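You operate a simulated robot arm through the tools that you are given. There is no shell and no other tool. Be economical: measure what you need, move in short steps, check, and stop when the job is done.

You are at the controls of a simulated two-armed robot. One attempt, no reset.

Task
Fetch the stone from the back of the sample bench and set it on top of the green pad there. Then take the pot labelled "Sesame" from the top of the right motor table and leave it on the housing shelf. Then take the lid off the jar on the top of the right motor table and lay it down there. Then stack the green collar from the top of the right motor table on top of the yellow collar. Then stack the carton labelled "Bolts" from the top of the left motor table on top of the carton that says "Washers". Then put the blue spanner on the top of the left motor table away on the top of the green trolley. Then put the plug on the far mesh table away on the near guard shelf. Then take the green tin and leave it on the shelf under the drain valve. Keep to this order. Set down upright: pot.

The check looks at the end state, three seconds after you hand in, the way a careful person would. Anything else that was tipped, shoved, dropped, spilled or broken makes it a failure. A push-on lid holds only when it is set on centred and level and pressed home; a screw cap is set on level and turned clockwise until tight.

Robot
Two 7-joint arms with two-finger parallel grippers on one trunk, on a base that drives. Base frame: it is fixed to the floor where the robot stands at the start and does not move with it; the origin is under the middle of the robot, x ahead of it, y to its left, z up; the surface under the hand at the start is at about z = 0.8. Units: m, rad, N and s.
The left shoulder is at the start at [0.03, 0.119, 0.96], the right one opposite. With the tool pointing down near the work surface each hand reaches from about 0.28 to 0.68 m from the robot's upright axis, wherever it stands, measured 20 degrees to its own side. Places, roughly: blue spanner [3.5, 3.75, 0.75]; carton [3, 4, 0.75]; collar [3.5, -1, 0.75]; green pad (9x6x4 cm) [0.4, 0.5, 0.8]; green tin (6x6x5 cm) [8.9, -2.7, 1.2]; housing shelf (25x17 cm) [3.62, 3.1, 0.98]; jar (6x6x10 cm) [2.9, -1.3, 0.8]; near guard shelf (12x22 cm) [3.38, 4.74, 0.62]; plug (3x3x4 cm) [7.1, 4.3, 0.7]; pot [3, -1.25, 0.75]; shelf under the drain valve (26x15 cm) [4.84, -1.88, 0.36]; stone (5x4x4 cm) [0.5, -0.1, 0.8]; top of the green trolley [0.9, -0.9, 0.8]. Payload 3.43 kg a hand.
The tool frame of a hand sits at the grasp point between the pads (the TCP): z along the fingers, y along the line on which they close. The tips reach 0.03 m beyond it. Largest opening 0.094 m; finger width 0.028, thickness 0.01; the body of the gripper, 0.05 by 0.096 m, starts 0.055 m behind the TCP.
Orientation is that of the tool frame in the base frame, as [roll, pitch, yaw] about the fixed x, y, z axes, in that order (R = Rz(yaw) Ry(pitch) Rx(roll)). With the fingers straight down and closing along the base's y, the tool's x points along the base's -x, its y along +y and its z along -z.

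Tools
- The arms move only by the tool nudge_tool. It takes "left_deltas", "right_deltas" or both (then of equal length, played together; a hand with none holds still); each is a list of rows, each an object (a shift or turn left out is 0, a gripper value left out holds the last) with "delta_rot": the turn, a rotation vector about the base's x, y, z in rad, a list of three; "delta_pos": the shift along the base's x, y, z in m, a list of three; "hand": the finger opening in m, from 0 to 0.094. In form: [{"delta_rot": [wx, wy, wz], "delta_pos": [dx, dy, dz], "hand": hand}, ...]. A call has 1 to 12 rows; each row shifts and turns the commanded pose from where the row before left it. Rows are played at 5 a second. More than 0.05 m and 0.15 rad between two rows, or a gripper value outside its range, and nothing of the call is played. A pose out of reach is approached as far as the arm can. The call stops where the force on the tool passes 40 N (or 10 N more than at its start, if that is more) or the arm is blocked; 0.2 s more then pass. The fingers move at their own pace (about 0.072 m/s each) and stop on an object; they squeeze with about 23 N. The grip force told is the motor's: it shows also when the fingers shut on nothing. Time passes only in rows, and 0.2 s behind the last, so rows that do not move let the fingers close. The reply holds the time, the measured pose of the TCP, the force on the tool along the base axes, the opening and the grip force, in the units named above and with some noise, with the torque about the TCP (base axes, N m) and any sound that the robot's microphone picked up.
- Cameras (640 x 400 px; columns grow to the right, rows downward): "scene" is now at [0.0283, 0.0291, 1.6537]; the picture's right is [0.47, -0.89, 0.00], its down [-0.78, -0.41, -0.47] and it looks along [0.42, 0.22, -0.88] (base axes); focal length 263 px, centre (320, 200). "left" rides on the left gripper at [0.076, -0.014, -0.102] in its tool frame; the picture's right is [0.18, 0.98, 0.00], its down [-0.75, 0.14, -0.64] and it looks along [-0.63, 0.12, 0.77] (tool axes); focal length 243 px, centre (320, 200). "right" rides on the right gripper at [0.076, 0.014, -0.102] in its tool frame; the picture's right is [-0.18, 0.98, 0.00], its down [-0.75, -0.14, -0.64] and it looks along [-0.63, -0.12, 0.77] (tool axes); focal length 243 px, centre (320, 200). There is no depth. A picture from a camera that has moved, and an enlarged one, comes with that camera's place and axes in the base frame and with its lens.
- capture(camera): a new picture of that camera. It takes no simulated time.
- move_column(by): slides the trunk up (or, below 0, down) by that many m; the arms and the scene camera ride with it, the base frame stays. It gives what a move gives, with no picture.
- roll_base(legs): drives the robot by 1 to 6 legs, each [ahead, turn to the left] in m and rad, along the robot's own axes; the way and the turn of a leg run together, so that a leg with both is an arc; at most 1.5 m and 3.142 rad a leg. The arms and the cameras ride along, it lands a little off, and it stops where it bumps. It gives what a move gives.
- turn_head(pan, tilt): turns the head with the scene camera to pan (to the left, within 2.496 rad either way) and tilt (down, from -0.506 to 1.204), counted from straight ahead of the robot. It gives what a move gives.
- inspect(camera, box): a new picture of the part [left, top, right, bottom] of that camera's present view, enlarged. It takes no simulated time.
- sign_off(): hands the job in; it is judged then, once.

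Go step by step. Nothing tells you exact positions but the pictures and the camera data: compare them with the known pose of the tool, close in by small moves and look again before you grip or let go. The budget is 217 turns and 208 pictures, counting those below and the enlarged ones. Unless the task says otherwise, let go and move clear before handing in.

The tools are called after "Request:" by a JSON object that holds its "fn" and its "kwargs". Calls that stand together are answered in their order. nudge_tool: Moves the arms, as the interface text tells. Its arguments: {"type":"object","properties":{"left_deltas":{"type":"array","items":{"type":"object","properties":{"delta_rot":{"type":"array","items":{"type":"number"}},"delta_pos":{"type":"array","items":{"type":"number"}},"hand":{"type":"number"}}}},"right_deltas":{"type":"array","items":{"type":"object","properties":{"delta_rot":{"type":"array","items":{"type":"number"}},"delta_pos":{"type":"array","items":{"type":"number"}},"hand":{"type":"number"}}}}},"required":[]} The other tools are called the same way: move_column (by) slides the trunk up or down; roll_base (legs) drives the base; turn_head (pan, tilt) turns the head that bears the scene camera; capture (camera) takes a picture; inspect (camera, box) takes an enlarged picture of a part of a camera's view; sign_off () hands the job in.

At the start:

```text
t: 0.0
left_ee_pos: [0.3309, 0.3768, 1.0383]
left_tcp_rot: [-3.14, 0.0, 3.138]
left_ft_force: [0.5, 0.4, -0.3]
left_moment: [-0.02, 0.01, -0.02]
left_gripper_width: 0.0942
left_gripper_force: 0.0
right_ee_pos: [0.3634, -0.0219, 1.0869]
right_tcp_rot: [-3.141, 0.0, 3.138]
right_ft_force: [-0.4, -0.5, 0.0]
right_moment: [-0.01, 0.01, 0.02]
right_gripper_width: 0.0937
right_gripper_force: 0.0
trunk travel left (down, up): [-0.225, 0.185]
robot x, y, heading: [0.0011, -0.0036, 0.002]
head pan, tilt: [0.483, 1.08]
```

scene: 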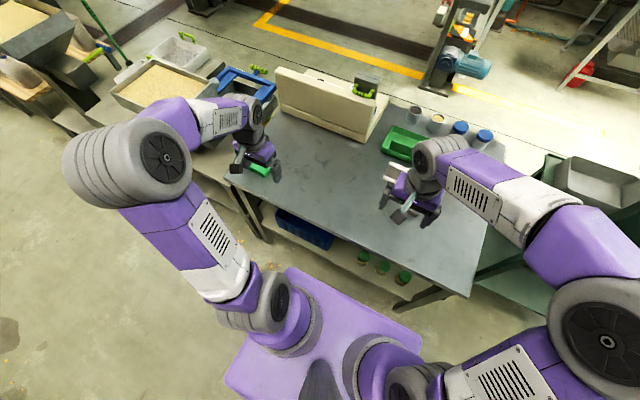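
right: 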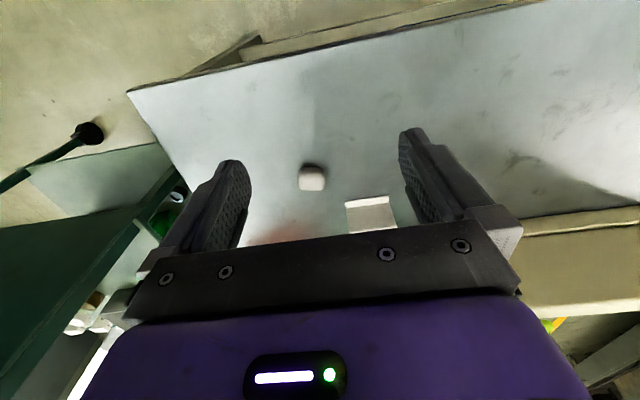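
left: 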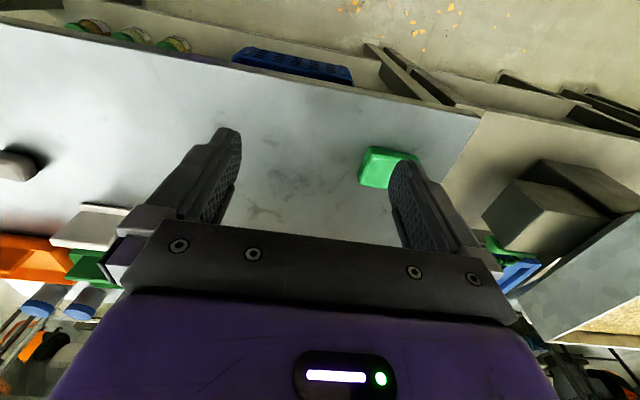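

The stone looks to be near [0.535, -0.07] and the green pad near [0.41, 0.50], so the left hand can do both. I'll move the right hand aside and bring the left hand over the stone.

Request:
{"fn": "nudge_tool", "kwargs": {"right_deltas": [{"delta_pos": [0, -0.05, 0]}, {"delta_pos": [0, -0.05, 0]}, {"delta_pos": [0, -0.05, 0]}, {"delta_pos": [-0.02, -0.05, 0]}, {"delta_pos": [-0.02, -0.05, 0]}, {"delta_pos": [-0.02, -0.05, 0]}, {"delta_pos": [0, 0, 0]}, {"delta_pos": [0, 0, 0]}, {"delta_pos": [0, 0, 0]}], "left_deltas": [{"delta_pos": [0, 0, 0]}, {"delta_pos": [0, -0.05, 0]}, {"delta_pos": [0, -0.05, 0]}, {"delta_pos": [0.0, -0.05, 0]}, {"delta_pos": [0.02, -0.05, 0]}, {"delta_pos": [0.02, -0.05, 0]}, {"delta_pos": [0.02, -0.05, 0]}, {"delta_pos": [0.02, -0.05, 0]}, {"delta_pos": [0.02, -0.05, 0]}]}}

Request:
{"fn": "capture", "kwargs": {"camera": "left"}}

Request:
{"fn": "capture", "kwargs": {"camera": "scene"}}

```text
refused: row 4 steps farther than a row can; nothing moved
```

```text
204 pictures are left
camera left: at [0.2553, 0.364, 1.141], right [-0.18, 0.98, 0.0], down [0.75, 0.14, 0.64], along [0.63, 0.12, -0.77], focal length 243 px, centre (320, 200)
```

left: 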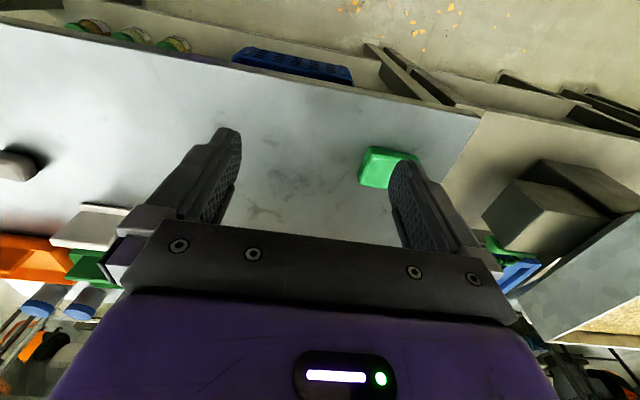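

```text
203 pictures are left
camera scene: at [0.0283, 0.0291, 1.6537], right [0.47, -0.89, 0.0], down [-0.78, -0.41, -0.47], along [0.42, 0.22, -0.88], focal length 263 px, centre (320, 200)
```

scene: 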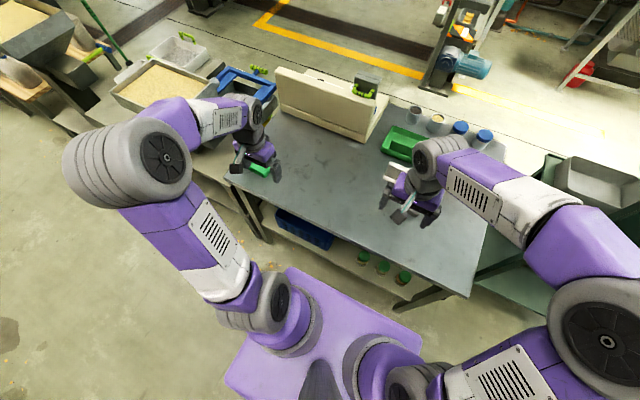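

The step limit is on the vector norm (0.05 m), so I'll resend the same motion with shorter rows.

Request:
{"fn": "nudge_tool", "kwargs": {"right_deltas": [{"delta_pos": [0, -0.05, 0]}, {"delta_pos": [0, -0.05, 0]}, {"delta_pos": [0, -0.05, 0]}, {"delta_pos": [-0.02, -0.045, 0]}, {"delta_pos": [-0.02, -0.045, 0]}, {"delta_pos": [-0.02, -0.045, 0]}, {"delta_pos": [0, -0.04, 0]}, {"delta_pos": [0, 0, 0]}, {"delta_pos": [0, 0, 0]}, {"delta_pos": [0, 0, 0]}], "left_deltas": [{"delta_pos": [0, 0, 0]}, {"delta_pos": [0, -0.05, 0]}, {"delta_pos": [0, -0.05, 0]}, {"delta_pos": [0.0, -0.05, 0]}, {"delta_pos": [0.02, -0.045, 0]}, {"delta_pos": [0.02, -0.045, 0]}, {"delta_pos": [0.02, -0.045, 0]}, {"delta_pos": [0.02, -0.045, 0]}, {"delta_pos": [0.02, -0.045, 0]}, {"delta_pos": [0.02, -0.045, 0]}]}}

Request:
{"fn": "capture", "kwargs": {"camera": "left"}}

Request:
{"fn": "capture", "kwargs": {"camera": "scene"}}

```text
t: 2.2
left_ee_pos: [0.4538, -0.0435, 1.0363]
left_tcp_rot: [3.139, 0.0, 3.139]
left_ft_force: [0.7, -0.4, 0.0]
left_moment: [-0.03, -0.02, -0.04]
left_gripper_width: 0.0939
left_gripper_force: 0.1
right_ee_pos: [0.3047, -0.3511, 1.0866]
right_tcp_rot: [-3.14, 0.0, 3.139]
right_ft_force: [1.2, -0.4, 0.2]
right_moment: [0.02, 0.01, -0.01]
right_gripper_width: 0.0941
right_gripper_force: 0.0
trunk travel left (down, up): [-0.225, 0.185]
robot x, y, heading: [0.001, -0.0003, 0.0]
head pan, tilt: [0.483, 1.08]
```

```text
202 pictures are left
camera left: at [0.3773, -0.0577, 1.1413], right [-0.18, 0.98, 0.0], down [0.75, 0.14, 0.64], along [0.63, 0.12, -0.77], focal length 243 px, centre (320, 200)
```

left: 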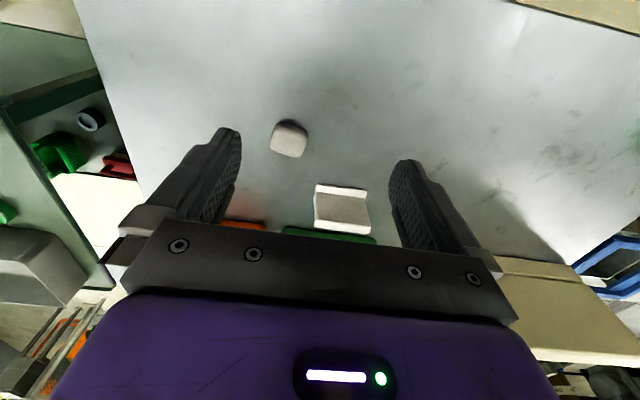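

```text
201 pictures are left
camera scene: at [0.0288, 0.0277, 1.6537], right [0.47, -0.89, 0.0], down [-0.78, -0.41, -0.47], along [0.42, 0.22, -0.88], focal length 263 px, centre (320, 200)
```

scene: 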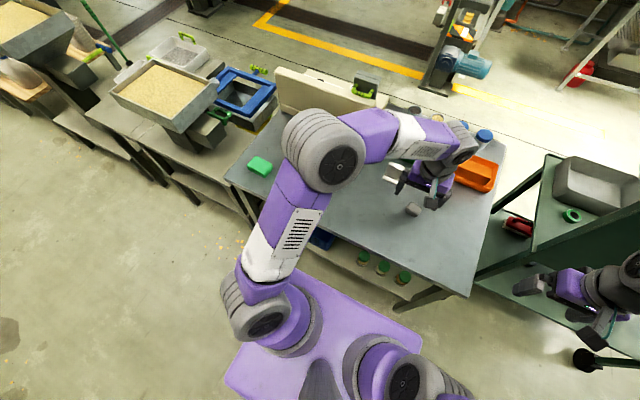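

The left view puts the stone centre at about [0.539, -0.072]. I'll move over it and go down to z≈0.90, then check again.

Request:
{"fn": "nudge_tool", "kwargs": {"left_deltas": [{"delta_pos": [0.04, -0.014, 0]}, {"delta_pos": [0.045, -0.0145, 0]}, {"delta_pos": [0, 0, -0.045]}, {"delta_pos": [0, 0, -0.045]}, {"delta_pos": [0, 0, -0.045]}, {"delta_pos": [0, 0, 0]}]}}

Request:
{"fn": "capture", "kwargs": {"camera": "left"}}

```text
t: 3.6
left_ee_pos: [0.534, -0.071, 0.9019]
left_tcp_rot: [3.141, 0.0, 3.137]
left_ft_force: [0.9, -0.2, 0.3]
left_moment: [0.05, 0.01, -0.01]
left_gripper_width: 0.0941
left_gripper_force: 0.0
right_ee_pos: [0.3064, -0.3491, 1.0868]
right_tcp_rot: [-3.141, -0.001, 3.138]
right_ft_force: [0.2, 0.3, 0.1]
right_moment: [0.02, -0.01, -0.02]
right_gripper_width: 0.0939
right_gripper_force: 0.0
trunk travel left (down, up): [-0.225, 0.185]
robot x, y, heading: [0.0005, 0.0036, 0.002]
head pan, tilt: [0.483, 1.08]
```

```text
200 pictures are left
camera left: at [0.4589, -0.0844, 1.0049], right [-0.18, 0.98, 0.0], down [0.75, 0.14, 0.64], along [0.63, 0.12, -0.77], focal length 243 px, centre (320, 200)
```

left: 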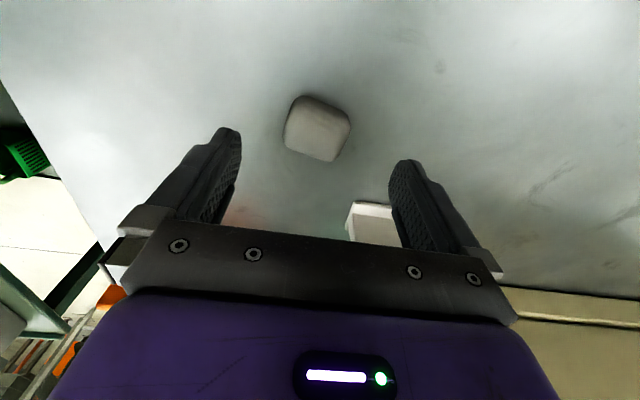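

The stone is centred under the hand at about [0.538, -0.0715]. I'll go down and grip it.

Request:
{"fn": "nudge_tool", "kwargs": {"left_deltas": [{"delta_pos": [0.003, 0, -0.03]}, {"delta_pos": [0, 0, -0.025]}, {"delta_pos": [0, 0, -0.012]}, {"delta_pos": [0, 0, 0]}, {"hand": 0.0}, {"hand": 0.0}, {"hand": 0.0}, {"hand": 0.0}]}}

Request:
{"fn": "capture", "kwargs": {"camera": "left"}}

```text
t: 5.4
left_ee_pos: [0.539, -0.0712, 0.836]
left_tcp_rot: [3.141, -0.001, 3.138]
left_ft_force: [1.0, -0.1, 0.4]
left_moment: [-0.06, -0.08, 0.0]
left_gripper_width: 0.0541
left_gripper_force: 22.8
right_ee_pos: [0.3054, -0.3491, 1.0866]
right_tcp_rot: [3.14, 0.0, 3.138]
right_ft_force: [0.0, 0.2, -0.6]
right_moment: [0.01, -0.01, -0.02]
right_gripper_width: 0.0939
right_gripper_force: 0.0
trunk travel left (down, up): [-0.225, 0.185]
robot x, y, heading: [-0.001, -0.0001, -0.003]
head pan, tilt: [0.483, 1.08]
```

```text
199 pictures are left
camera left: at [0.4644, -0.0853, 0.9387], right [-0.18, 0.98, 0.0], down [0.75, 0.14, 0.64], along [0.63, 0.12, -0.77], focal length 243 px, centre (320, 200)
```

left: 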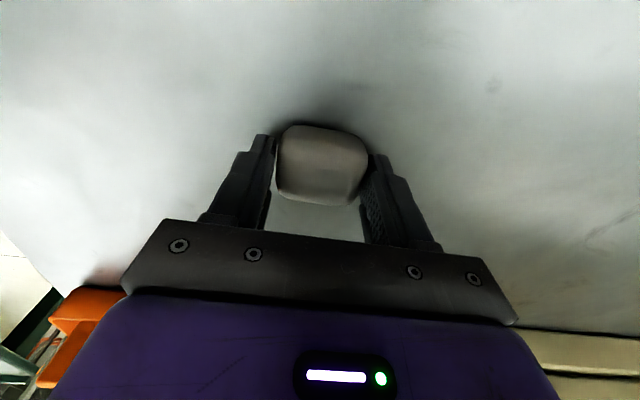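

The stone is held (opening 0.054). I'll lift it and carry it towards the pad.

Request:
{"fn": "nudge_tool", "kwargs": {"left_deltas": [{"delta_pos": [0, 0, 0.03]}, {"delta_pos": [0, 0, 0.04]}, {"delta_pos": [0, 0, 0.05]}, {"delta_pos": [-0.02, 0.02, 0.02]}, {"delta_pos": [-0.01, 0.047, 0]}, {"delta_pos": [-0.01, 0.047, 0]}, {"delta_pos": [-0.01, 0.047, 0]}, {"delta_pos": [-0.01, 0.047, 0]}, {"delta_pos": [-0.01, 0.047, 0]}, {"delta_pos": [-0.01, 0.047, 0]}, {"delta_pos": [-0.01, 0.047, 0]}, {"delta_pos": [-0.01, 0.047, 0]}]}}

Request:
{"fn": "nudge_tool", "kwargs": {"left_deltas": [{"delta_pos": [-0.01, 0.047, 0]}, {"delta_pos": [-0.01, 0.047, 0]}, {"delta_pos": [-0.01, 0.046, 0]}, {"delta_pos": [0, 0.0, 0]}, {"delta_pos": [0, 0, 0]}]}}

Request:
{"fn": "capture", "kwargs": {"camera": "left"}}

Request:
{"fn": "capture", "kwargs": {"camera": "scene"}}

```text
t: 8.0
left_ee_pos: [0.4386, 0.3232, 0.9764]
left_tcp_rot: [-3.138, 0.0, 3.136]
left_ft_force: [0.5, -0.1, -1.3]
left_moment: [-0.01, -0.04, 0.0]
left_gripper_width: 0.054
left_gripper_force: 22.7
right_ee_pos: [0.3043, -0.3498, 1.0876]
right_tcp_rot: [-3.14, 0.001, 3.139]
right_ft_force: [-0.2, 0.0, 0.4]
right_moment: [-0.03, -0.04, -0.02]
right_gripper_width: 0.0939
right_gripper_force: 0.0
trunk travel left (down, up): [-0.225, 0.185]
robot x, y, heading: [0.0018, 0.0012, -0.002]
head pan, tilt: [0.483, 1.08]
```

```text
t: 9.2
left_ee_pos: [0.4078, 0.4665, 0.9751]
left_tcp_rot: [3.141, -0.001, 3.138]
left_ft_force: [0.5, -0.2, -1.8]
left_moment: [-0.01, 0.01, 0.02]
left_gripper_width: 0.0542
left_gripper_force: 22.6
right_ee_pos: [0.3051, -0.3492, 1.087]
right_tcp_rot: [-3.141, -0.002, 3.138]
right_ft_force: [-0.1, 0.4, 0.4]
right_moment: [-0.04, -0.01, -0.01]
right_gripper_width: 0.0939
right_gripper_force: 0.1
trunk travel left (down, up): [-0.225, 0.185]
robot x, y, heading: [0.0029, -0.0015, -0.0]
head pan, tilt: [0.483, 1.08]
```

```text
198 pictures are left
camera left: at [0.3323, 0.4532, 1.0795], right [-0.18, 0.98, 0.0], down [0.75, 0.14, 0.64], along [0.63, 0.12, -0.77], focal length 243 px, centre (320, 200)
```

left: 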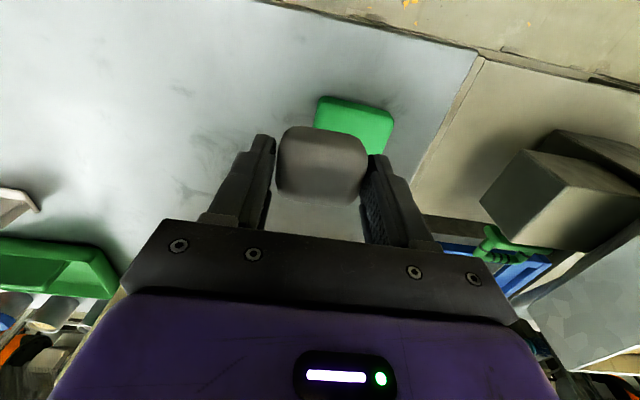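

```text
197 pictures are left
camera scene: at [0.0283, 0.0298, 1.6536], right [0.47, -0.89, 0.0], down [-0.78, -0.41, -0.47], along [0.42, 0.22, -0.88], focal length 263 px, centre (320, 200)
```

scene: 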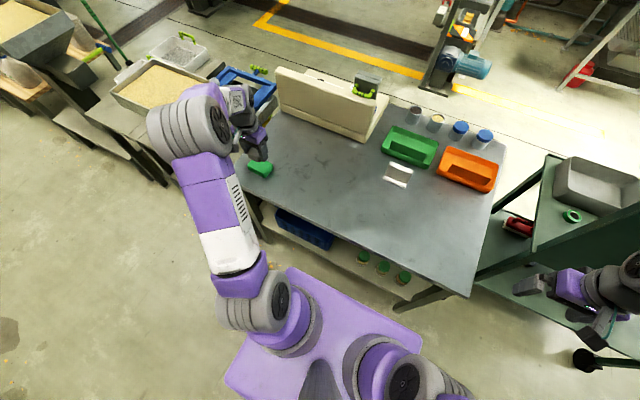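

I'll zoom in on the pad to locate its top face before placing.

Request:
{"fn": "inspect", "kwargs": {"camera": "left", "box": [240, 60, 440, 185]}}

Request:
{"fn": "inspect", "kwargs": {"camera": "scene", "box": [200, 100, 320, 175]}}

```text
3.20 times, centred on (340, 122) of left
camera zoom: at [0.3323, 0.4532, 1.0795], right [-0.18, 0.98, 0.0], down [0.75, 0.14, 0.64], along [0.63, 0.12, -0.77], focal length 776 px, centre (256, 448)
```

zoom: 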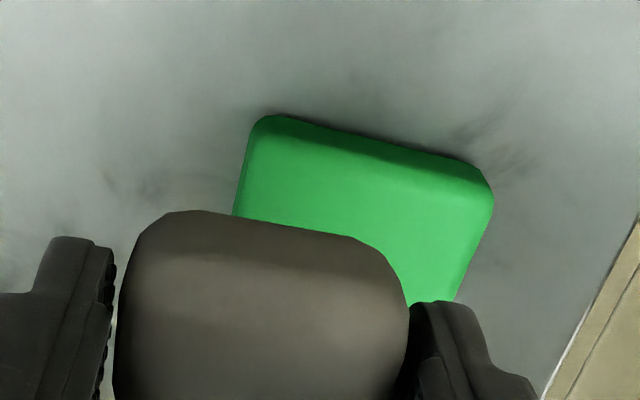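

```text
5.33 times, centred on (260, 138) of scene
camera zoom: at [0.0283, 0.0298, 1.6536], right [0.47, -0.89, 0.0], down [-0.78, -0.41, -0.47], along [0.42, 0.22, -0.88], focal length 1404 px, centre (640, 533)
```

zoom: 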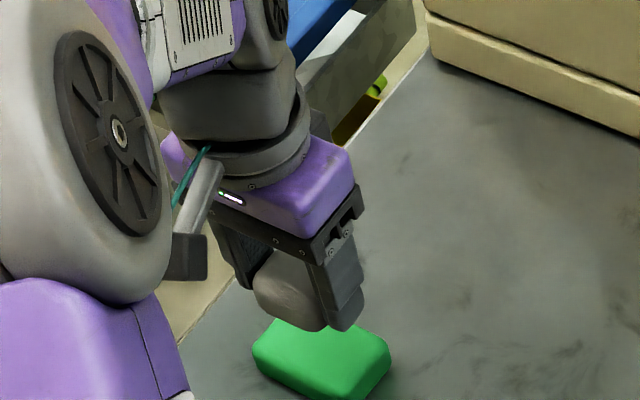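

The pad's top is centred near [0.443, 0.505]. I'll line up and lower to just above it.

Request:
{"fn": "nudge_tool", "kwargs": {"left_deltas": [{"delta_pos": [0.035, 0.035, 0]}, {"delta_pos": [0, 0.004, -0.035]}, {"delta_pos": [0, 0, -0.035]}, {"delta_pos": [0, 0, -0.01]}, {"delta_pos": [0, 0, 0]}]}}

Request:
{"fn": "capture", "kwargs": {"camera": "left"}}

Request:
{"fn": "inspect", "kwargs": {"camera": "scene", "box": [200, 100, 320, 175]}}

```text
t: 10.4
left_ee_pos: [0.4432, 0.505, 0.8955]
left_tcp_rot: [-3.141, 0.0, 3.138]
left_ft_force: [-0.6, -0.5, -1.0]
left_moment: [0.01, -0.03, -0.06]
left_gripper_width: 0.0543
left_gripper_force: 23.2
right_ee_pos: [0.3063, -0.35, 1.0868]
right_tcp_rot: [-3.142, 0.0, 3.136]
right_ft_force: [-0.5, -0.4, 0.4]
right_moment: [0.0, 0.0, 0.0]
right_gripper_width: 0.094
right_gripper_force: 0.0
trunk travel left (down, up): [-0.225, 0.185]
robot x, y, heading: [-0.0006, 0.0007, 0.002]
head pan, tilt: [0.483, 1.08]
```

```text
194 pictures are left
camera left: at [0.3681, 0.4908, 0.9999], right [-0.18, 0.98, 0.0], down [0.75, 0.14, 0.64], along [0.63, 0.12, -0.77], focal length 243 px, centre (320, 200)
```

left: 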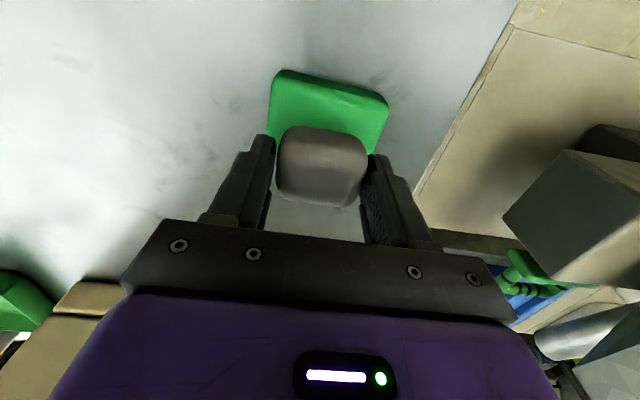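

```text
5.33 times, centred on (260, 138) of scene
camera zoom: at [0.0286, 0.0294, 1.6537], right [0.47, -0.89, 0.0], down [-0.78, -0.41, -0.47], along [0.42, 0.22, -0.88], focal length 1404 px, centre (640, 533)
```

zoom: 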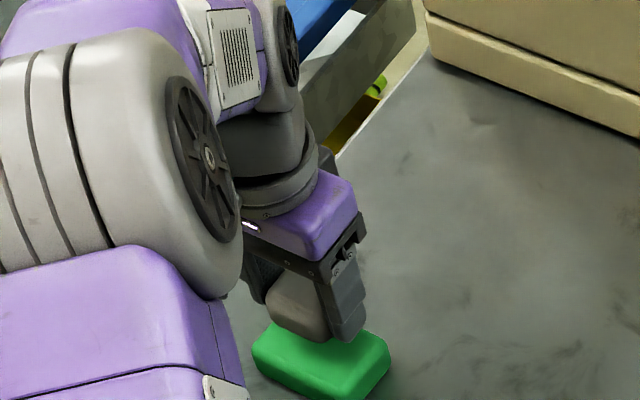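

Alignment is good, so I'll ease down to contact.

Request:
{"fn": "nudge_tool", "kwargs": {"left_deltas": [{"delta_pos": [-0.004, 0, -0.01]}, {"delta_pos": [0, 0, -0.006]}, {"delta_pos": [0, 0, -0.002]}, {"delta_pos": [0, 0, -0.001]}, {"delta_pos": [0, 0, 0]}]}}

Request:
{"fn": "inspect", "kwargs": {"camera": "scene", "box": [200, 100, 320, 175]}}

```text
t: 11.6
left_ee_pos: [0.4384, 0.5055, 0.8758]
left_tcp_rot: [-3.141, -0.001, 3.138]
left_ft_force: [0.1, -0.4, -1.6]
left_moment: [-0.01, 0.01, -0.02]
left_gripper_width: 0.054
left_gripper_force: 22.5
right_ee_pos: [0.3052, -0.3498, 1.0871]
right_tcp_rot: [3.141, 0.0, 3.137]
right_ft_force: [0.1, 0.2, -0.4]
right_moment: [0.01, 0.0, 0.0]
right_gripper_width: 0.0941
right_gripper_force: 0.1
trunk travel left (down, up): [-0.225, 0.185]
robot x, y, heading: [0.0003, -0.0017, -0.003]
head pan, tilt: [0.483, 1.08]
```

```text
5.33 times, centred on (260, 138) of scene
camera zoom: at [0.0284, 0.0292, 1.6537], right [0.47, -0.89, 0.0], down [-0.78, -0.41, -0.47], along [0.42, 0.22, -0.88], focal length 1404 px, centre (640, 533)
```

zoom: 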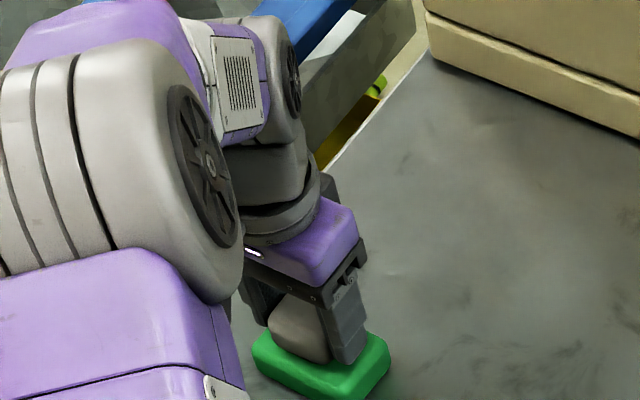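

No contact yet; I'll continue by millimetres.

Request:
{"fn": "nudge_tool", "kwargs": {"left_deltas": [{"delta_pos": [0, 0, -0.001]}, {"delta_pos": [0, 0, -0.001]}, {"delta_pos": [0, 0, -0.001]}, {"delta_pos": [0, 0, 0]}]}}

```text
t: 12.6
left_ee_pos: [0.4386, 0.5037, 0.8749]
left_tcp_rot: [-3.14, -0.001, 3.138]
left_ft_force: [0.8, -0.8, -1.7]
left_moment: [0.03, -0.01, -0.02]
left_gripper_width: 0.0537
left_gripper_force: 22.8
right_ee_pos: [0.3056, -0.3504, 1.0873]
right_tcp_rot: [-3.141, 0.0, 3.136]
right_ft_force: [-0.2, -1.1, 0.6]
right_moment: [-0.02, -0.03, 0.0]
right_gripper_width: 0.0939
right_gripper_force: 0.0
trunk travel left (down, up): [-0.225, 0.185]
robot x, y, heading: [0.0044, 0.0013, 0.005]
head pan, tilt: [0.483, 1.08]
```

Still only the stone's weight on the sensor; a few more millimetres.

Request:
{"fn": "nudge_tool", "kwargs": {"left_deltas": [{"delta_pos": [0, 0, -0.001]}, {"delta_pos": [0, 0, -0.001]}, {"delta_pos": [0, 0, 0]}]}}

Request:
{"fn": "inspect", "kwargs": {"camera": "left", "box": [240, 60, 440, 185]}}

```text
t: 13.4
left_ee_pos: [0.4392, 0.5044, 0.8721]
left_tcp_rot: [-3.14, 0.0, 3.137]
left_ft_force: [0.3, -0.2, -1.2]
left_moment: [0.0, 0.04, 0.03]
left_gripper_width: 0.0541
left_gripper_force: 22.9
right_ee_pos: [0.3054, -0.3499, 1.087]
right_tcp_rot: [-3.141, 0.0, 3.137]
right_ft_force: [-1.0, 0.0, 0.2]
right_moment: [-0.02, 0.02, -0.02]
right_gripper_width: 0.0938
right_gripper_force: 0.0
trunk travel left (down, up): [-0.225, 0.185]
robot x, y, heading: [0.0026, -0.0018, 0.0]
head pan, tilt: [0.483, 1.08]
```

```text
3.20 times, centred on (340, 122) of left
camera zoom: at [0.3634, 0.4911, 0.975], right [-0.18, 0.98, 0.0], down [0.75, 0.14, 0.64], along [0.63, 0.12, -0.77], focal length 776 px, centre (256, 448)
```

zoom: 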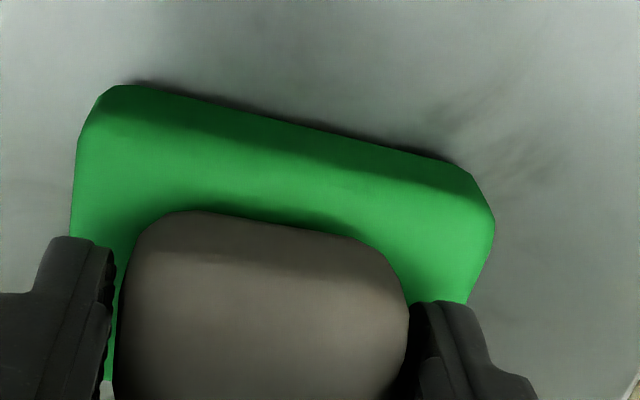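

The stone hovers just above the pad; I'll continue until the force changes.

Request:
{"fn": "nudge_tool", "kwargs": {"left_deltas": [{"delta_pos": [0, 0, -0.001]}, {"delta_pos": [0, 0, -0.001]}, {"delta_pos": [0, 0, -0.001]}, {"delta_pos": [0, 0, 0]}]}}

```text
t: 14.4
left_ee_pos: [0.4383, 0.5033, 0.8677]
left_tcp_rot: [3.141, 0.0, 3.138]
left_ft_force: [0.9, 0.8, -1.3]
left_moment: [0.0, -0.02, 0.01]
left_gripper_width: 0.054
left_gripper_force: 22.9
right_ee_pos: [0.3063, -0.3493, 1.0874]
right_tcp_rot: [-3.141, 0.001, 3.139]
right_ft_force: [0.5, -1.1, -0.1]
right_moment: [0.03, -0.01, 0.01]
right_gripper_width: 0.0941
right_gripper_force: 0.1
trunk travel left (down, up): [-0.225, 0.185]
robot x, y, heading: [-0.0003, 0.0009, -0.001]
head pan, tilt: [0.483, 1.08]
```

Request:
{"fn": "nudge_tool", "kwargs": {"left_deltas": [{"delta_pos": [0, 0, -0.001]}, {"delta_pos": [0, 0, -0.001]}, {"delta_pos": [0, 0, -0.001]}, {"delta_pos": [0, 0, 0]}]}}

Request:
{"fn": "inspect", "kwargs": {"camera": "scene", "box": [220, 125, 300, 175]}}

```text
t: 15.4
left_ee_pos: [0.4381, 0.5032, 0.867]
left_tcp_rot: [3.139, 0.006, 3.139]
left_ft_force: [-1.3, 2.8, 15.4]
left_moment: [-0.01, 0.12, -0.01]
left_gripper_width: 0.0543
left_gripper_force: 23.5
right_ee_pos: [0.3044, -0.3496, 1.0866]
right_tcp_rot: [3.141, 0.001, 3.137]
right_ft_force: [0.2, -0.1, 0.0]
right_moment: [0.01, -0.01, 0.01]
right_gripper_width: 0.094
right_gripper_force: 0.0
trunk travel left (down, up): [-0.225, 0.185]
robot x, y, heading: [-0.0008, 0.0002, 0.005]
head pan, tilt: [0.483, 1.08]
```

```text
8.00 times, centred on (260, 150) of scene
camera zoom: at [0.0269, 0.0281, 1.6538], right [0.47, -0.89, 0.0], down [-0.78, -0.41, -0.47], along [0.42, 0.22, -0.88], focal length 2106 px, centre (800, 600)
```

zoom: 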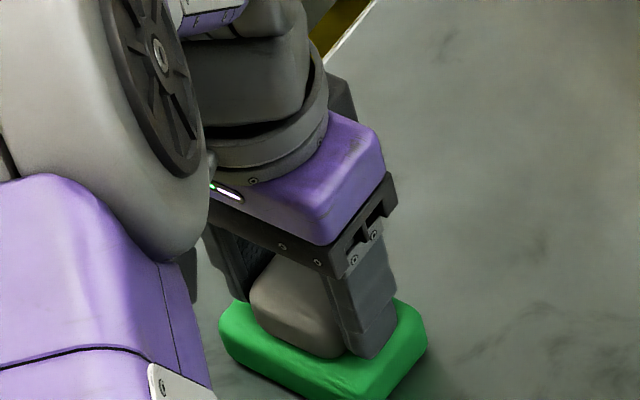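

Contact is confirmed (15 N). I'll relieve it slightly, open gently and retreat upward.

Request:
{"fn": "nudge_tool", "kwargs": {"left_deltas": [{"delta_pos": [0, 0, 0.002]}, {"hand": 0.06}, {"hand": 0.07}, {"hand": 0.08}, {"hand": 0.08}, {"delta_pos": [0, 0, 0.02]}, {"delta_pos": [0, 0, 0.04]}, {"delta_pos": [0, 0, 0.05]}, {"delta_pos": [0, 0, 0.04]}, {"delta_pos": [0, 0, 0]}]}}

Request:
{"fn": "capture", "kwargs": {"camera": "left"}}

```text
t: 17.6
left_ee_pos: [0.4376, 0.505, 1.0153]
left_tcp_rot: [3.141, 0.001, 3.138]
left_ft_force: [0.4, -0.3, -0.3]
left_moment: [-0.01, 0.0, 0.02]
left_gripper_width: 0.08
left_gripper_force: 0.0
right_ee_pos: [0.3058, -0.3486, 1.0871]
right_tcp_rot: [-3.141, 0.0, 3.139]
right_ft_force: [0.5, 0.3, 0.2]
right_moment: [0.01, 0.02, -0.02]
right_gripper_width: 0.0936
right_gripper_force: 0.1
trunk travel left (down, up): [-0.225, 0.185]
robot x, y, heading: [-0.0004, 0.0006, 0.001]
head pan, tilt: [0.483, 1.08]
```

```text
189 pictures are left
camera left: at [0.3623, 0.4906, 1.1191], right [-0.18, 0.98, 0.0], down [0.75, 0.14, 0.64], along [0.63, 0.12, -0.77], focal length 243 px, centre (320, 200)
```

left: 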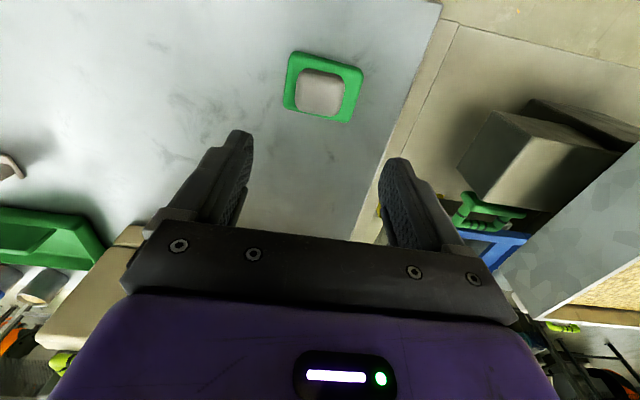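

The stone is resting centred on the pad. I'll tuck the arms and look around for the route to the motor tables.

Request:
{"fn": "nudge_tool", "kwargs": {"left_deltas": [{"delta_pos": [-0.03, -0.03, 0.02]}, {"delta_pos": [-0.03, -0.03, 0.02]}, {"delta_pos": [-0.03, -0.03, 0.02]}, {"delta_pos": [-0.03, -0.03, 0.02]}, {"delta_pos": [-0.01, -0.03, 0.02]}, {"delta_pos": [0, -0.03, 0.02]}, {"delta_pos": [0, -0.03, 0.0]}, {"delta_pos": [0, -0.03, 0.0]}, {"delta_pos": [0, 0, 0]}], "right_deltas": [{"delta_pos": [0, 0.03, 0.01]}, {"delta_pos": [0, 0.03, 0.01]}, {"delta_pos": [0, 0.03, 0.01]}, {"delta_pos": [0, 0, 0.01]}, {"delta_pos": [0, 0, 0.01]}, {"delta_pos": [0, 0, 0.01]}, {"delta_pos": [0, 0, 0]}, {"delta_pos": [0, 0, 0]}, {"delta_pos": [0, 0, 0]}]}}

Request:
{"fn": "turn_head", "kwargs": {"pan": 0.0, "tilt": 0.35}}

Request:
{"fn": "capture", "kwargs": {"camera": "scene"}}

Request:
{"fn": "turn_head", "kwargs": {"pan": 1.4, "tilt": 0.35}}

Request:
{"fn": "capture", "kwargs": {"camera": "scene"}}

Request:
{"fn": "turn_head", "kwargs": {"pan": -1.2, "tilt": 0.35}}

Request:
{"fn": "capture", "kwargs": {"camera": "scene"}}

```text
t: 19.6
left_ee_pos: [0.3093, 0.262, 1.1349]
left_tcp_rot: [-3.141, 0.0, 3.139]
left_ft_force: [-0.6, -0.4, -0.1]
left_moment: [0.0, -0.01, 0.0]
left_gripper_width: 0.08
left_gripper_force: 0.2
right_ee_pos: [0.3036, -0.2597, 1.1466]
right_tcp_rot: [-3.141, 0.001, 3.138]
right_ft_force: [-0.2, 0.2, 0.3]
right_moment: [-0.01, 0.01, 0.01]
right_gripper_width: 0.094
right_gripper_force: 0.0
trunk travel left (down, up): [-0.225, 0.185]
robot x, y, heading: [0.0013, 0.001, 0.0]
head pan, tilt: [0.483, 1.08]
```

```text
t: 20.7
left_ee_pos: [0.3081, 0.2636, 1.1364]
left_tcp_rot: [-3.142, 0.0, 3.137]
left_ft_force: [-0.4, 0.4, -0.4]
left_moment: [0.0, 0.03, 0.01]
left_gripper_width: 0.0801
left_gripper_force: 0.1
right_ee_pos: [0.3025, -0.2593, 1.1469]
right_tcp_rot: [-3.141, 0.0, 3.137]
right_ft_force: [-0.6, -0.2, 0.5]
right_moment: [0.02, 0.0, 0.0]
right_gripper_width: 0.0938
right_gripper_force: 0.1
trunk travel left (down, up): [-0.225, 0.185]
robot x, y, heading: [-0.0012, -0.0016, -0.003]
head pan, tilt: [0.0, 0.351]
```

```text
188 pictures are left
camera scene: at [0.0645, -0.0009, 1.7138], right [0.0, -1.0, 0.0], down [-0.34, 0.0, -0.94], along [0.94, 0.0, -0.34], focal length 263 px, centre (320, 200)
```

scene: 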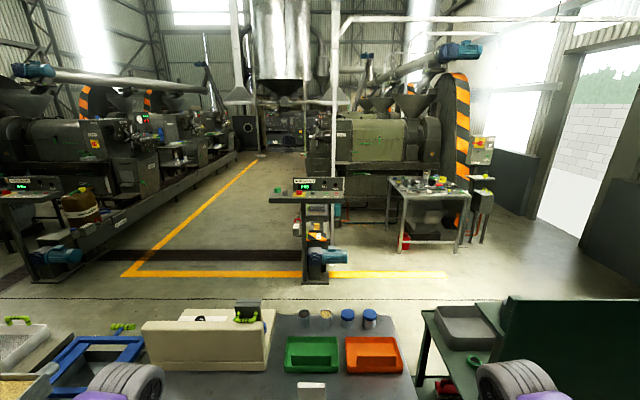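

```text
t: 22.2
left_ee_pos: [0.3075, 0.2629, 1.1361]
left_tcp_rot: [3.14, 0.001, 3.138]
left_ft_force: [0.2, 0.1, 0.0]
left_moment: [0.03, -0.02, 0.03]
left_gripper_width: 0.0802
left_gripper_force: 0.0
right_ee_pos: [0.3036, -0.2587, 1.1479]
right_tcp_rot: [-3.141, 0.0, 3.138]
right_ft_force: [-0.3, -0.1, -0.4]
right_moment: [0.04, 0.0, -0.02]
right_gripper_width: 0.0941
right_gripper_force: 0.2
trunk travel left (down, up): [-0.225, 0.185]
robot x, y, heading: [0.001, -0.0017, 0.004]
head pan, tilt: [1.4, 0.351]
```

```text
187 pictures are left
camera scene: at [-0.0128, 0.0908, 1.7139], right [0.99, -0.17, 0.0], down [-0.06, -0.34, -0.94], along [0.16, 0.93, -0.34], focal length 263 px, centre (320, 200)
```

scene: 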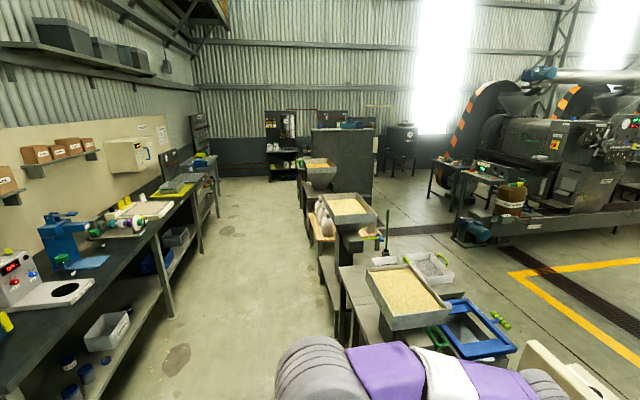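

```text
t: 24.6
left_ee_pos: [0.3092, 0.2636, 1.1356]
left_tcp_rot: [-3.141, -0.001, 3.138]
left_ft_force: [0.2, -0.2, -0.3]
left_moment: [0.02, -0.03, 0.03]
left_gripper_width: 0.08
left_gripper_force: 0.1
right_ee_pos: [0.3035, -0.2591, 1.148]
right_tcp_rot: [-3.14, -0.001, 3.139]
right_ft_force: [0.1, 0.5, -1.0]
right_moment: [0.04, 0.0, -0.01]
right_gripper_width: 0.0938
right_gripper_force: 0.1
trunk travel left (down, up): [-0.225, 0.185]
robot x, y, heading: [0.0015, -0.0007, -0.004]
head pan, tilt: [-1.201, 0.351]
```

```text
186 pictures are left
camera scene: at [0.005, -0.0877, 1.7139], right [-0.93, -0.36, 0.0], down [-0.12, 0.32, -0.94], along [0.34, -0.88, -0.34], focal length 263 px, centre (320, 200)
```

scene: 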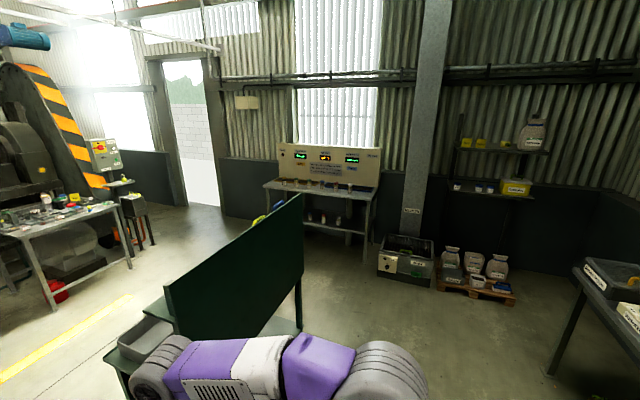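

The bench row blocks the left side, and the trolley's green panel stands along x≈0.7 down to about y=-1.6. I'll back up, turn right, drive partway and look again.

Request:
{"fn": "roll_base", "kwargs": {"legs": [[-0.25, 0], [0, -1.5708], [1.0, 0]]}}

Request:
{"fn": "turn_head", "kwargs": {"pan": 0.7, "tilt": 0.5}}

Request:
{"fn": "capture", "kwargs": {"camera": "scene"}}

```text
t: 35.0
left_ee_pos: [0.0316, -1.3291, 1.1363]
left_tcp_rot: [3.141, -0.001, 1.576]
left_ft_force: [-0.2, -0.1, 0.2]
left_moment: [0.0, 0.01, 0.01]
left_gripper_width: 0.0801
left_gripper_force: 0.1
right_ee_pos: [-0.4905, -1.3278, 1.1469]
right_tcp_rot: [3.14, 0.0, 1.575]
right_ft_force: [-0.2, 0.3, 0.0]
right_moment: [0.0, 0.0, -0.01]
right_gripper_width: 0.0939
right_gripper_force: 0.1
trunk travel left (down, up): [-0.225, 0.185]
robot x, y, heading: [-0.2362, -1.0251, -1.563]
head pan, tilt: [-1.201, 0.351]
```

```text
t: 36.9
left_ee_pos: [0.0304, -1.329, 1.1361]
left_tcp_rot: [3.14, 0.0, 1.575]
left_ft_force: [-0.8, -0.4, -1.0]
left_moment: [0.02, -0.05, 0.0]
left_gripper_width: 0.0803
left_gripper_force: 0.0
right_ee_pos: [-0.4917, -1.3275, 1.1469]
right_tcp_rot: [-3.14, 0.0, 1.575]
right_ft_force: [0.2, -0.3, -0.1]
right_moment: [0.02, 0.04, -0.01]
right_gripper_width: 0.094
right_gripper_force: 0.1
trunk travel left (down, up): [-0.225, 0.185]
robot x, y, heading: [-0.2347, -1.0235, -1.56]
head pan, tilt: [0.7, 0.499]
```

```text
185 pictures are left
camera scene: at [-0.1745, -1.0625, 1.7002], right [-0.76, -0.65, 0.0], down [-0.31, 0.36, -0.88], along [0.57, -0.67, -0.48], focal length 263 px, centre (320, 200)
```

scene: 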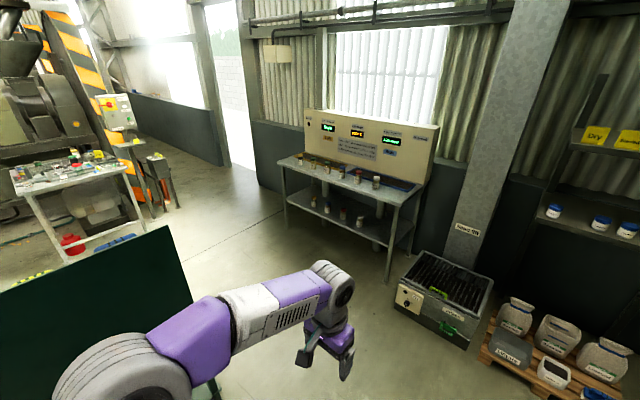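

The trolley panel ends at about (0.55, -1.25) and the lane at y≈-1.87 is clear. I'll drive round towards the right motor table, stopping short to look.

Request:
{"fn": "roll_base", "kwargs": {"legs": [[0.85, 0], [0, 1.56], [1.5, 0], [0, 0.5], [0.7, 0], [0, -0.5]]}}

Request:
{"fn": "turn_head", "kwargs": {"pan": 0.0, "tilt": 0.6}}

Request:
{"fn": "capture", "kwargs": {"camera": "scene"}}

```text
t: 58.2
left_ee_pos: [2.1511, -1.3143, 1.1364]
left_tcp_rot: [-3.141, 0.0, 3.117]
left_ft_force: [-0.3, -0.3, 0.2]
left_moment: [-0.02, 0.02, 0.03]
left_gripper_width: 0.08
left_gripper_force: 0.0
right_ee_pos: [2.1346, -1.8365, 1.1469]
right_tcp_rot: [-3.14, -0.001, 3.116]
right_ft_force: [0.4, -0.6, 0.6]
right_moment: [0.0, 0.05, -0.02]
right_gripper_width: 0.0941
right_gripper_force: 0.0
trunk travel left (down, up): [-0.225, 0.185]
robot x, y, heading: [1.8329, -1.5693, -0.021]
head pan, tilt: [0.7, 0.499]
```

```text
t: 59.3
left_ee_pos: [2.1505, -1.3141, 1.1362]
left_tcp_rot: [-3.141, 0.001, 3.117]
left_ft_force: [-0.4, 0.1, 0.8]
left_moment: [0.02, -0.02, -0.03]
left_gripper_width: 0.0799
left_gripper_force: 0.2
right_ee_pos: [2.1343, -1.8363, 1.1472]
right_tcp_rot: [-3.14, 0.001, 3.117]
right_ft_force: [0.5, -0.3, 0.2]
right_moment: [-0.02, 0.03, 0.01]
right_gripper_width: 0.0942
right_gripper_force: 0.0
trunk travel left (down, up): [-0.225, 0.185]
robot x, y, heading: [1.8367, -1.5728, -0.022]
head pan, tilt: [0.0, 0.6]
```

```text
184 pictures are left
camera scene: at [1.896, -1.5729, 1.6911], right [-0.02, -1.0, 0.0], down [-0.56, 0.01, -0.83], along [0.82, -0.02, -0.56], focal length 263 px, centre (320, 200)
```

scene: 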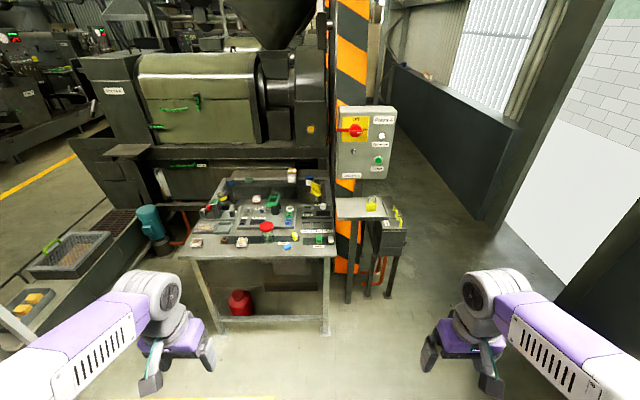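

Request:
{"fn": "inspect", "kwargs": {"camera": "scene", "box": [170, 160, 350, 270]}}

```text
3.56 times, centred on (260, 215) of scene
camera zoom: at [1.896, -1.5729, 1.6911], right [-0.02, -1.0, 0.0], down [-0.56, 0.01, -0.83], along [0.82, -0.02, -0.56], focal length 936 px, centre (533, 147)
```

zoom: 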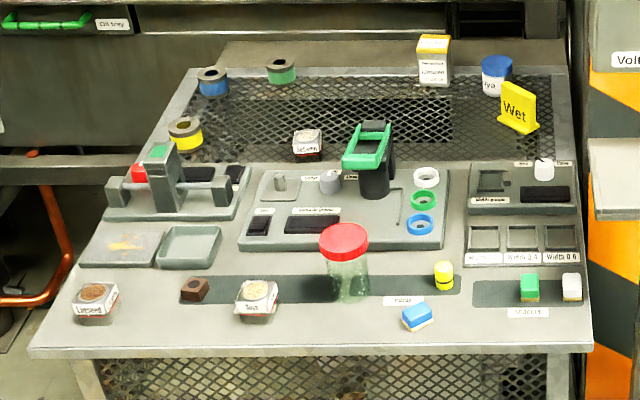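

Pots labelled "Linseed" and "Soya" stand in front; a third one further back may be "Sesame". I'll zoom in on it and the collars.

Request:
{"fn": "inspect", "kwargs": {"camera": "scene", "box": [240, 180, 290, 211]}}

Request:
{"fn": "inspect", "kwargs": {"camera": "scene", "box": [180, 210, 300, 270]}}

```text
12.80 times, centred on (265, 196) of scene
camera zoom: at [1.896, -1.5729, 1.6911], right [-0.02, -1.0, 0.0], down [-0.56, 0.01, -0.83], along [0.82, -0.02, -0.56], focal length 3369 px, centre (1024, 258)
```

zoom: 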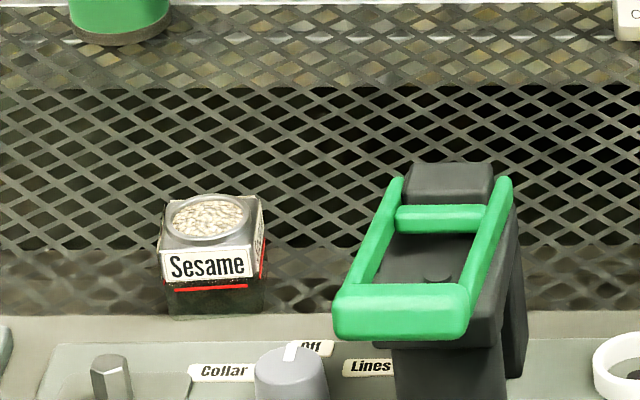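

```text
5.33 times, centred on (240, 240) of scene
camera zoom: at [1.896, -1.5729, 1.6911], right [-0.02, -1.0, 0.0], down [-0.56, 0.01, -0.83], along [0.82, -0.02, -0.56], focal length 1404 px, centre (747, -13)
```

zoom: 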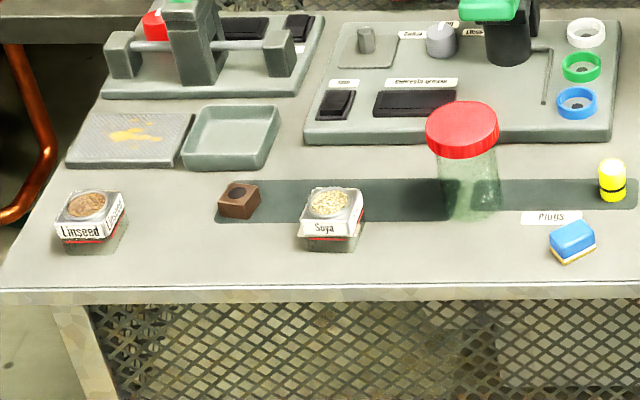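

"Sesame" is the back pot, at about (3.25, -1.21), too deep to reach from the front with a vertical tool. I'll check whether there's standing room on the left side of the table.

Request:
{"fn": "turn_head", "kwargs": {"pan": 0.5, "tilt": 0.5}}

Request:
{"fn": "capture", "kwargs": {"camera": "scene"}}

```text
t: 60.2
left_ee_pos: [2.1504, -1.3131, 1.1358]
left_tcp_rot: [3.141, 0.0, 3.117]
left_ft_force: [0.1, -0.1, -0.4]
left_moment: [0.0, 0.03, -0.03]
left_gripper_width: 0.0802
left_gripper_force: 0.0
right_ee_pos: [2.1337, -1.8362, 1.1463]
right_tcp_rot: [3.141, -0.001, 3.118]
right_ft_force: [0.3, 0.9, -0.2]
right_moment: [0.01, 0.03, -0.02]
right_gripper_width: 0.0942
right_gripper_force: 0.0
trunk travel left (down, up): [-0.225, 0.185]
robot x, y, heading: [1.8365, -1.5721, -0.019]
head pan, tilt: [0.499, 0.499]
```

```text
180 pictures are left
camera scene: at [1.8885, -1.5293, 1.7002], right [0.46, -0.89, 0.0], down [-0.43, -0.22, -0.88], along [0.78, 0.4, -0.48], focal length 263 px, centre (320, 200)
```

scene: 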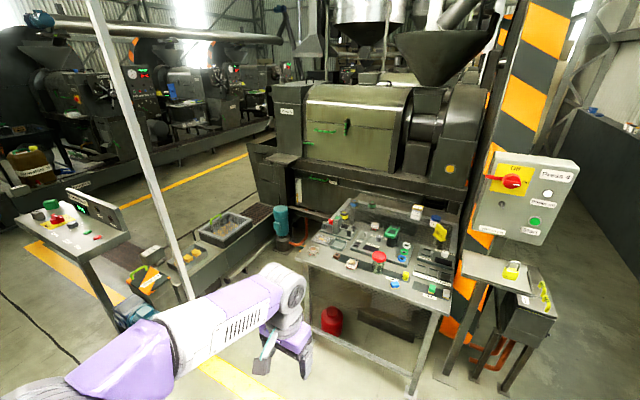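

There is a gap between the table's left edge and a low channel. I'll drive to about (2.05, -0.75) for a better look at it.

Request:
{"fn": "roll_base", "kwargs": {"legs": [[0, 1.34], [0.85, 0], [0, -1.2]]}}

Request:
{"fn": "turn_head", "kwargs": {"pan": 0.1, "tilt": 0.7}}

Request:
{"fn": "capture", "kwargs": {"camera": "scene"}}

```text
t: 71.0
left_ee_pos: [2.3634, -0.4448, 1.136]
left_tcp_rot: [3.142, -0.001, -3.043]
left_ft_force: [-0.6, -0.2, 0.1]
left_moment: [0.01, 0.02, -0.03]
left_gripper_width: 0.0801
left_gripper_force: 0.0
right_ee_pos: [2.4132, -0.9645, 1.1476]
right_tcp_rot: [-3.141, -0.001, -3.045]
right_ft_force: [0.9, -0.4, 0.3]
right_moment: [-0.02, 0.01, -0.01]
right_gripper_width: 0.0939
right_gripper_force: 0.1
trunk travel left (down, up): [-0.225, 0.185]
robot x, y, heading: [2.0867, -0.7382, 0.1]
head pan, tilt: [0.499, 0.499]
```

```text
t: 71.8
left_ee_pos: [2.3642, -0.4435, 1.1362]
left_tcp_rot: [3.141, -0.001, -3.042]
left_ft_force: [0.4, 0.1, -0.7]
left_moment: [0.01, 0.01, -0.01]
left_gripper_width: 0.0802
left_gripper_force: 0.1
right_ee_pos: [2.4129, -0.9642, 1.1474]
right_tcp_rot: [3.141, 0.0, -3.045]
right_ft_force: [0.3, -0.1, 0.0]
right_moment: [0.01, 0.02, -0.01]
right_gripper_width: 0.0938
right_gripper_force: 0.1
trunk travel left (down, up): [-0.225, 0.185]
robot x, y, heading: [2.0835, -0.7395, 0.103]
head pan, tilt: [0.099, 0.7]
```

```text
179 pictures are left
camera scene: at [2.1393, -0.7248, 1.6825], right [0.2, -0.98, 0.0], down [-0.63, -0.13, -0.77], along [0.75, 0.15, -0.64], focal length 263 px, centre (320, 200)
```

scene: 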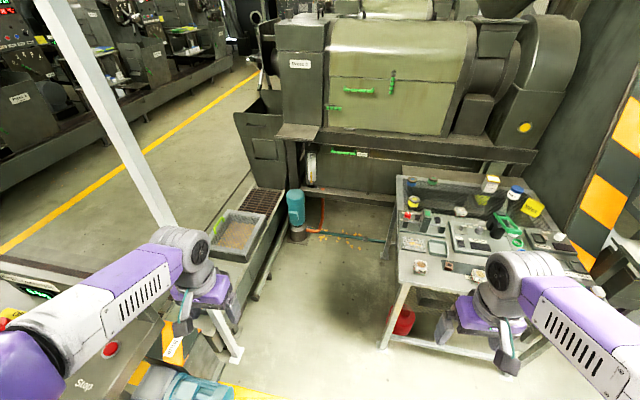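

The bay between the channel and the table is about 0.8 m wide, but a mast and the left elbow may conflict on the way in. I'll zoom in on the mast foot and compare it with the arm's width.

Request:
{"fn": "inspect", "kwargs": {"camera": "scene", "box": [100, 200, 320, 400]}}

Request:
{"fn": "turn_head", "kwargs": {"pan": 0.7, "tilt": 0.9}}

Request:
{"fn": "capture", "kwargs": {"camera": "scene"}}

```text
2.00 times, centred on (210, 300) of scene
camera zoom: at [2.1393, -0.7248, 1.6825], right [0.2, -0.98, 0.0], down [-0.63, -0.13, -0.77], along [0.75, 0.15, -0.64], focal length 526 px, centre (540, 0)
```

zoom: 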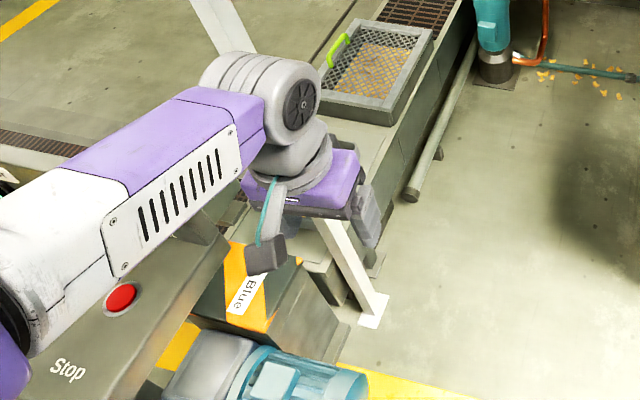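

```text
t: 72.8
left_ee_pos: [2.364, -0.4436, 1.136]
left_tcp_rot: [3.139, 0.002, -3.042]
left_ft_force: [0.3, 0.6, -0.2]
left_moment: [0.01, -0.01, 0.01]
left_gripper_width: 0.08
left_gripper_force: 0.0
right_ee_pos: [2.4119, -0.9651, 1.1473]
right_tcp_rot: [3.141, 0.001, -3.043]
right_ft_force: [-0.7, -0.6, 0.4]
right_moment: [0.01, 0.0, -0.01]
right_gripper_width: 0.0938
right_gripper_force: 0.1
trunk travel left (down, up): [-0.225, 0.185]
robot x, y, heading: [2.0824, -0.7376, 0.099]
head pan, tilt: [0.7, 0.901]
```

```text
177 pictures are left
camera scene: at [2.1087, -0.6877, 1.6663], right [0.72, -0.7, 0.0], down [-0.54, -0.56, -0.62], along [0.43, 0.45, -0.78], focal length 263 px, centre (320, 200)
```

scene: 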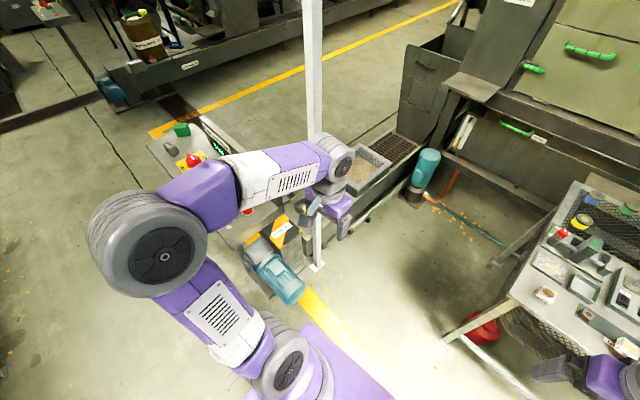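

The left elbow sticks out about 0.53 m, too close to the mast at (2.61, -0.13). I'll stretch both hands forward to draw the elbows in and check.

Request:
{"fn": "nudge_tool", "kwargs": {"left_deltas": [{"delta_pos": [0.0404, -0.0166, 0.002]}, {"delta_pos": [0.0404, -0.0166, 0.002]}, {"delta_pos": [0.0404, -0.0166, 0.002]}, {"delta_pos": [0.0404, -0.0166, 0.002]}, {"delta_pos": [0.0404, -0.0166, 0.002]}, {"delta_pos": [0.0404, -0.0166, 0.002]}, {"delta_pos": [0.0404, -0.0166, 0.002]}, {"delta_pos": [0, 0, 0]}], "right_deltas": [{"delta_pos": [0.0364, 0.0237, 0]}, {"delta_pos": [0.0364, 0.0237, 0]}, {"delta_pos": [0.0364, 0.0237, 0]}, {"delta_pos": [0.0364, 0.0237, 0]}, {"delta_pos": [0.0364, 0.0237, 0]}, {"delta_pos": [0.0364, 0.0237, 0]}, {"delta_pos": [0.0364, 0.0237, 0]}, {"delta_pos": [0, 0, 0]}]}}

Request:
{"fn": "capture", "kwargs": {"camera": "scene"}}

```text
t: 74.6
left_ee_pos: [2.6434, -0.5637, 1.1527]
left_tcp_rot: [3.141, 0.003, -3.043]
left_ft_force: [-0.8, 0.2, 0.0]
left_moment: [0.0, -0.04, -0.04]
left_gripper_width: 0.0799
left_gripper_force: 0.0
right_ee_pos: [2.667, -0.7972, 1.1511]
right_tcp_rot: [3.141, 0.002, -3.043]
right_ft_force: [-0.8, 0.3, -0.7]
right_moment: [0.02, -0.03, -0.01]
right_gripper_width: 0.0938
right_gripper_force: 0.0
trunk travel left (down, up): [-0.225, 0.185]
robot x, y, heading: [2.0836, -0.7326, 0.102]
head pan, tilt: [0.7, 0.901]
```

```text
176 pictures are left
camera scene: at [2.106, -0.6879, 1.6664], right [0.72, -0.69, 0.0], down [-0.54, -0.56, -0.62], along [0.43, 0.45, -0.78], focal length 263 px, centre (320, 200)
```

scene: 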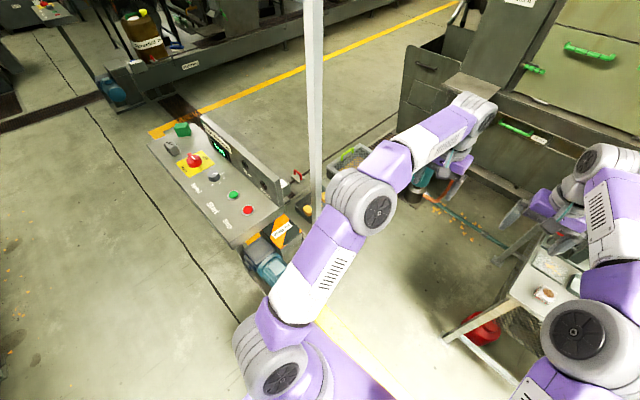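

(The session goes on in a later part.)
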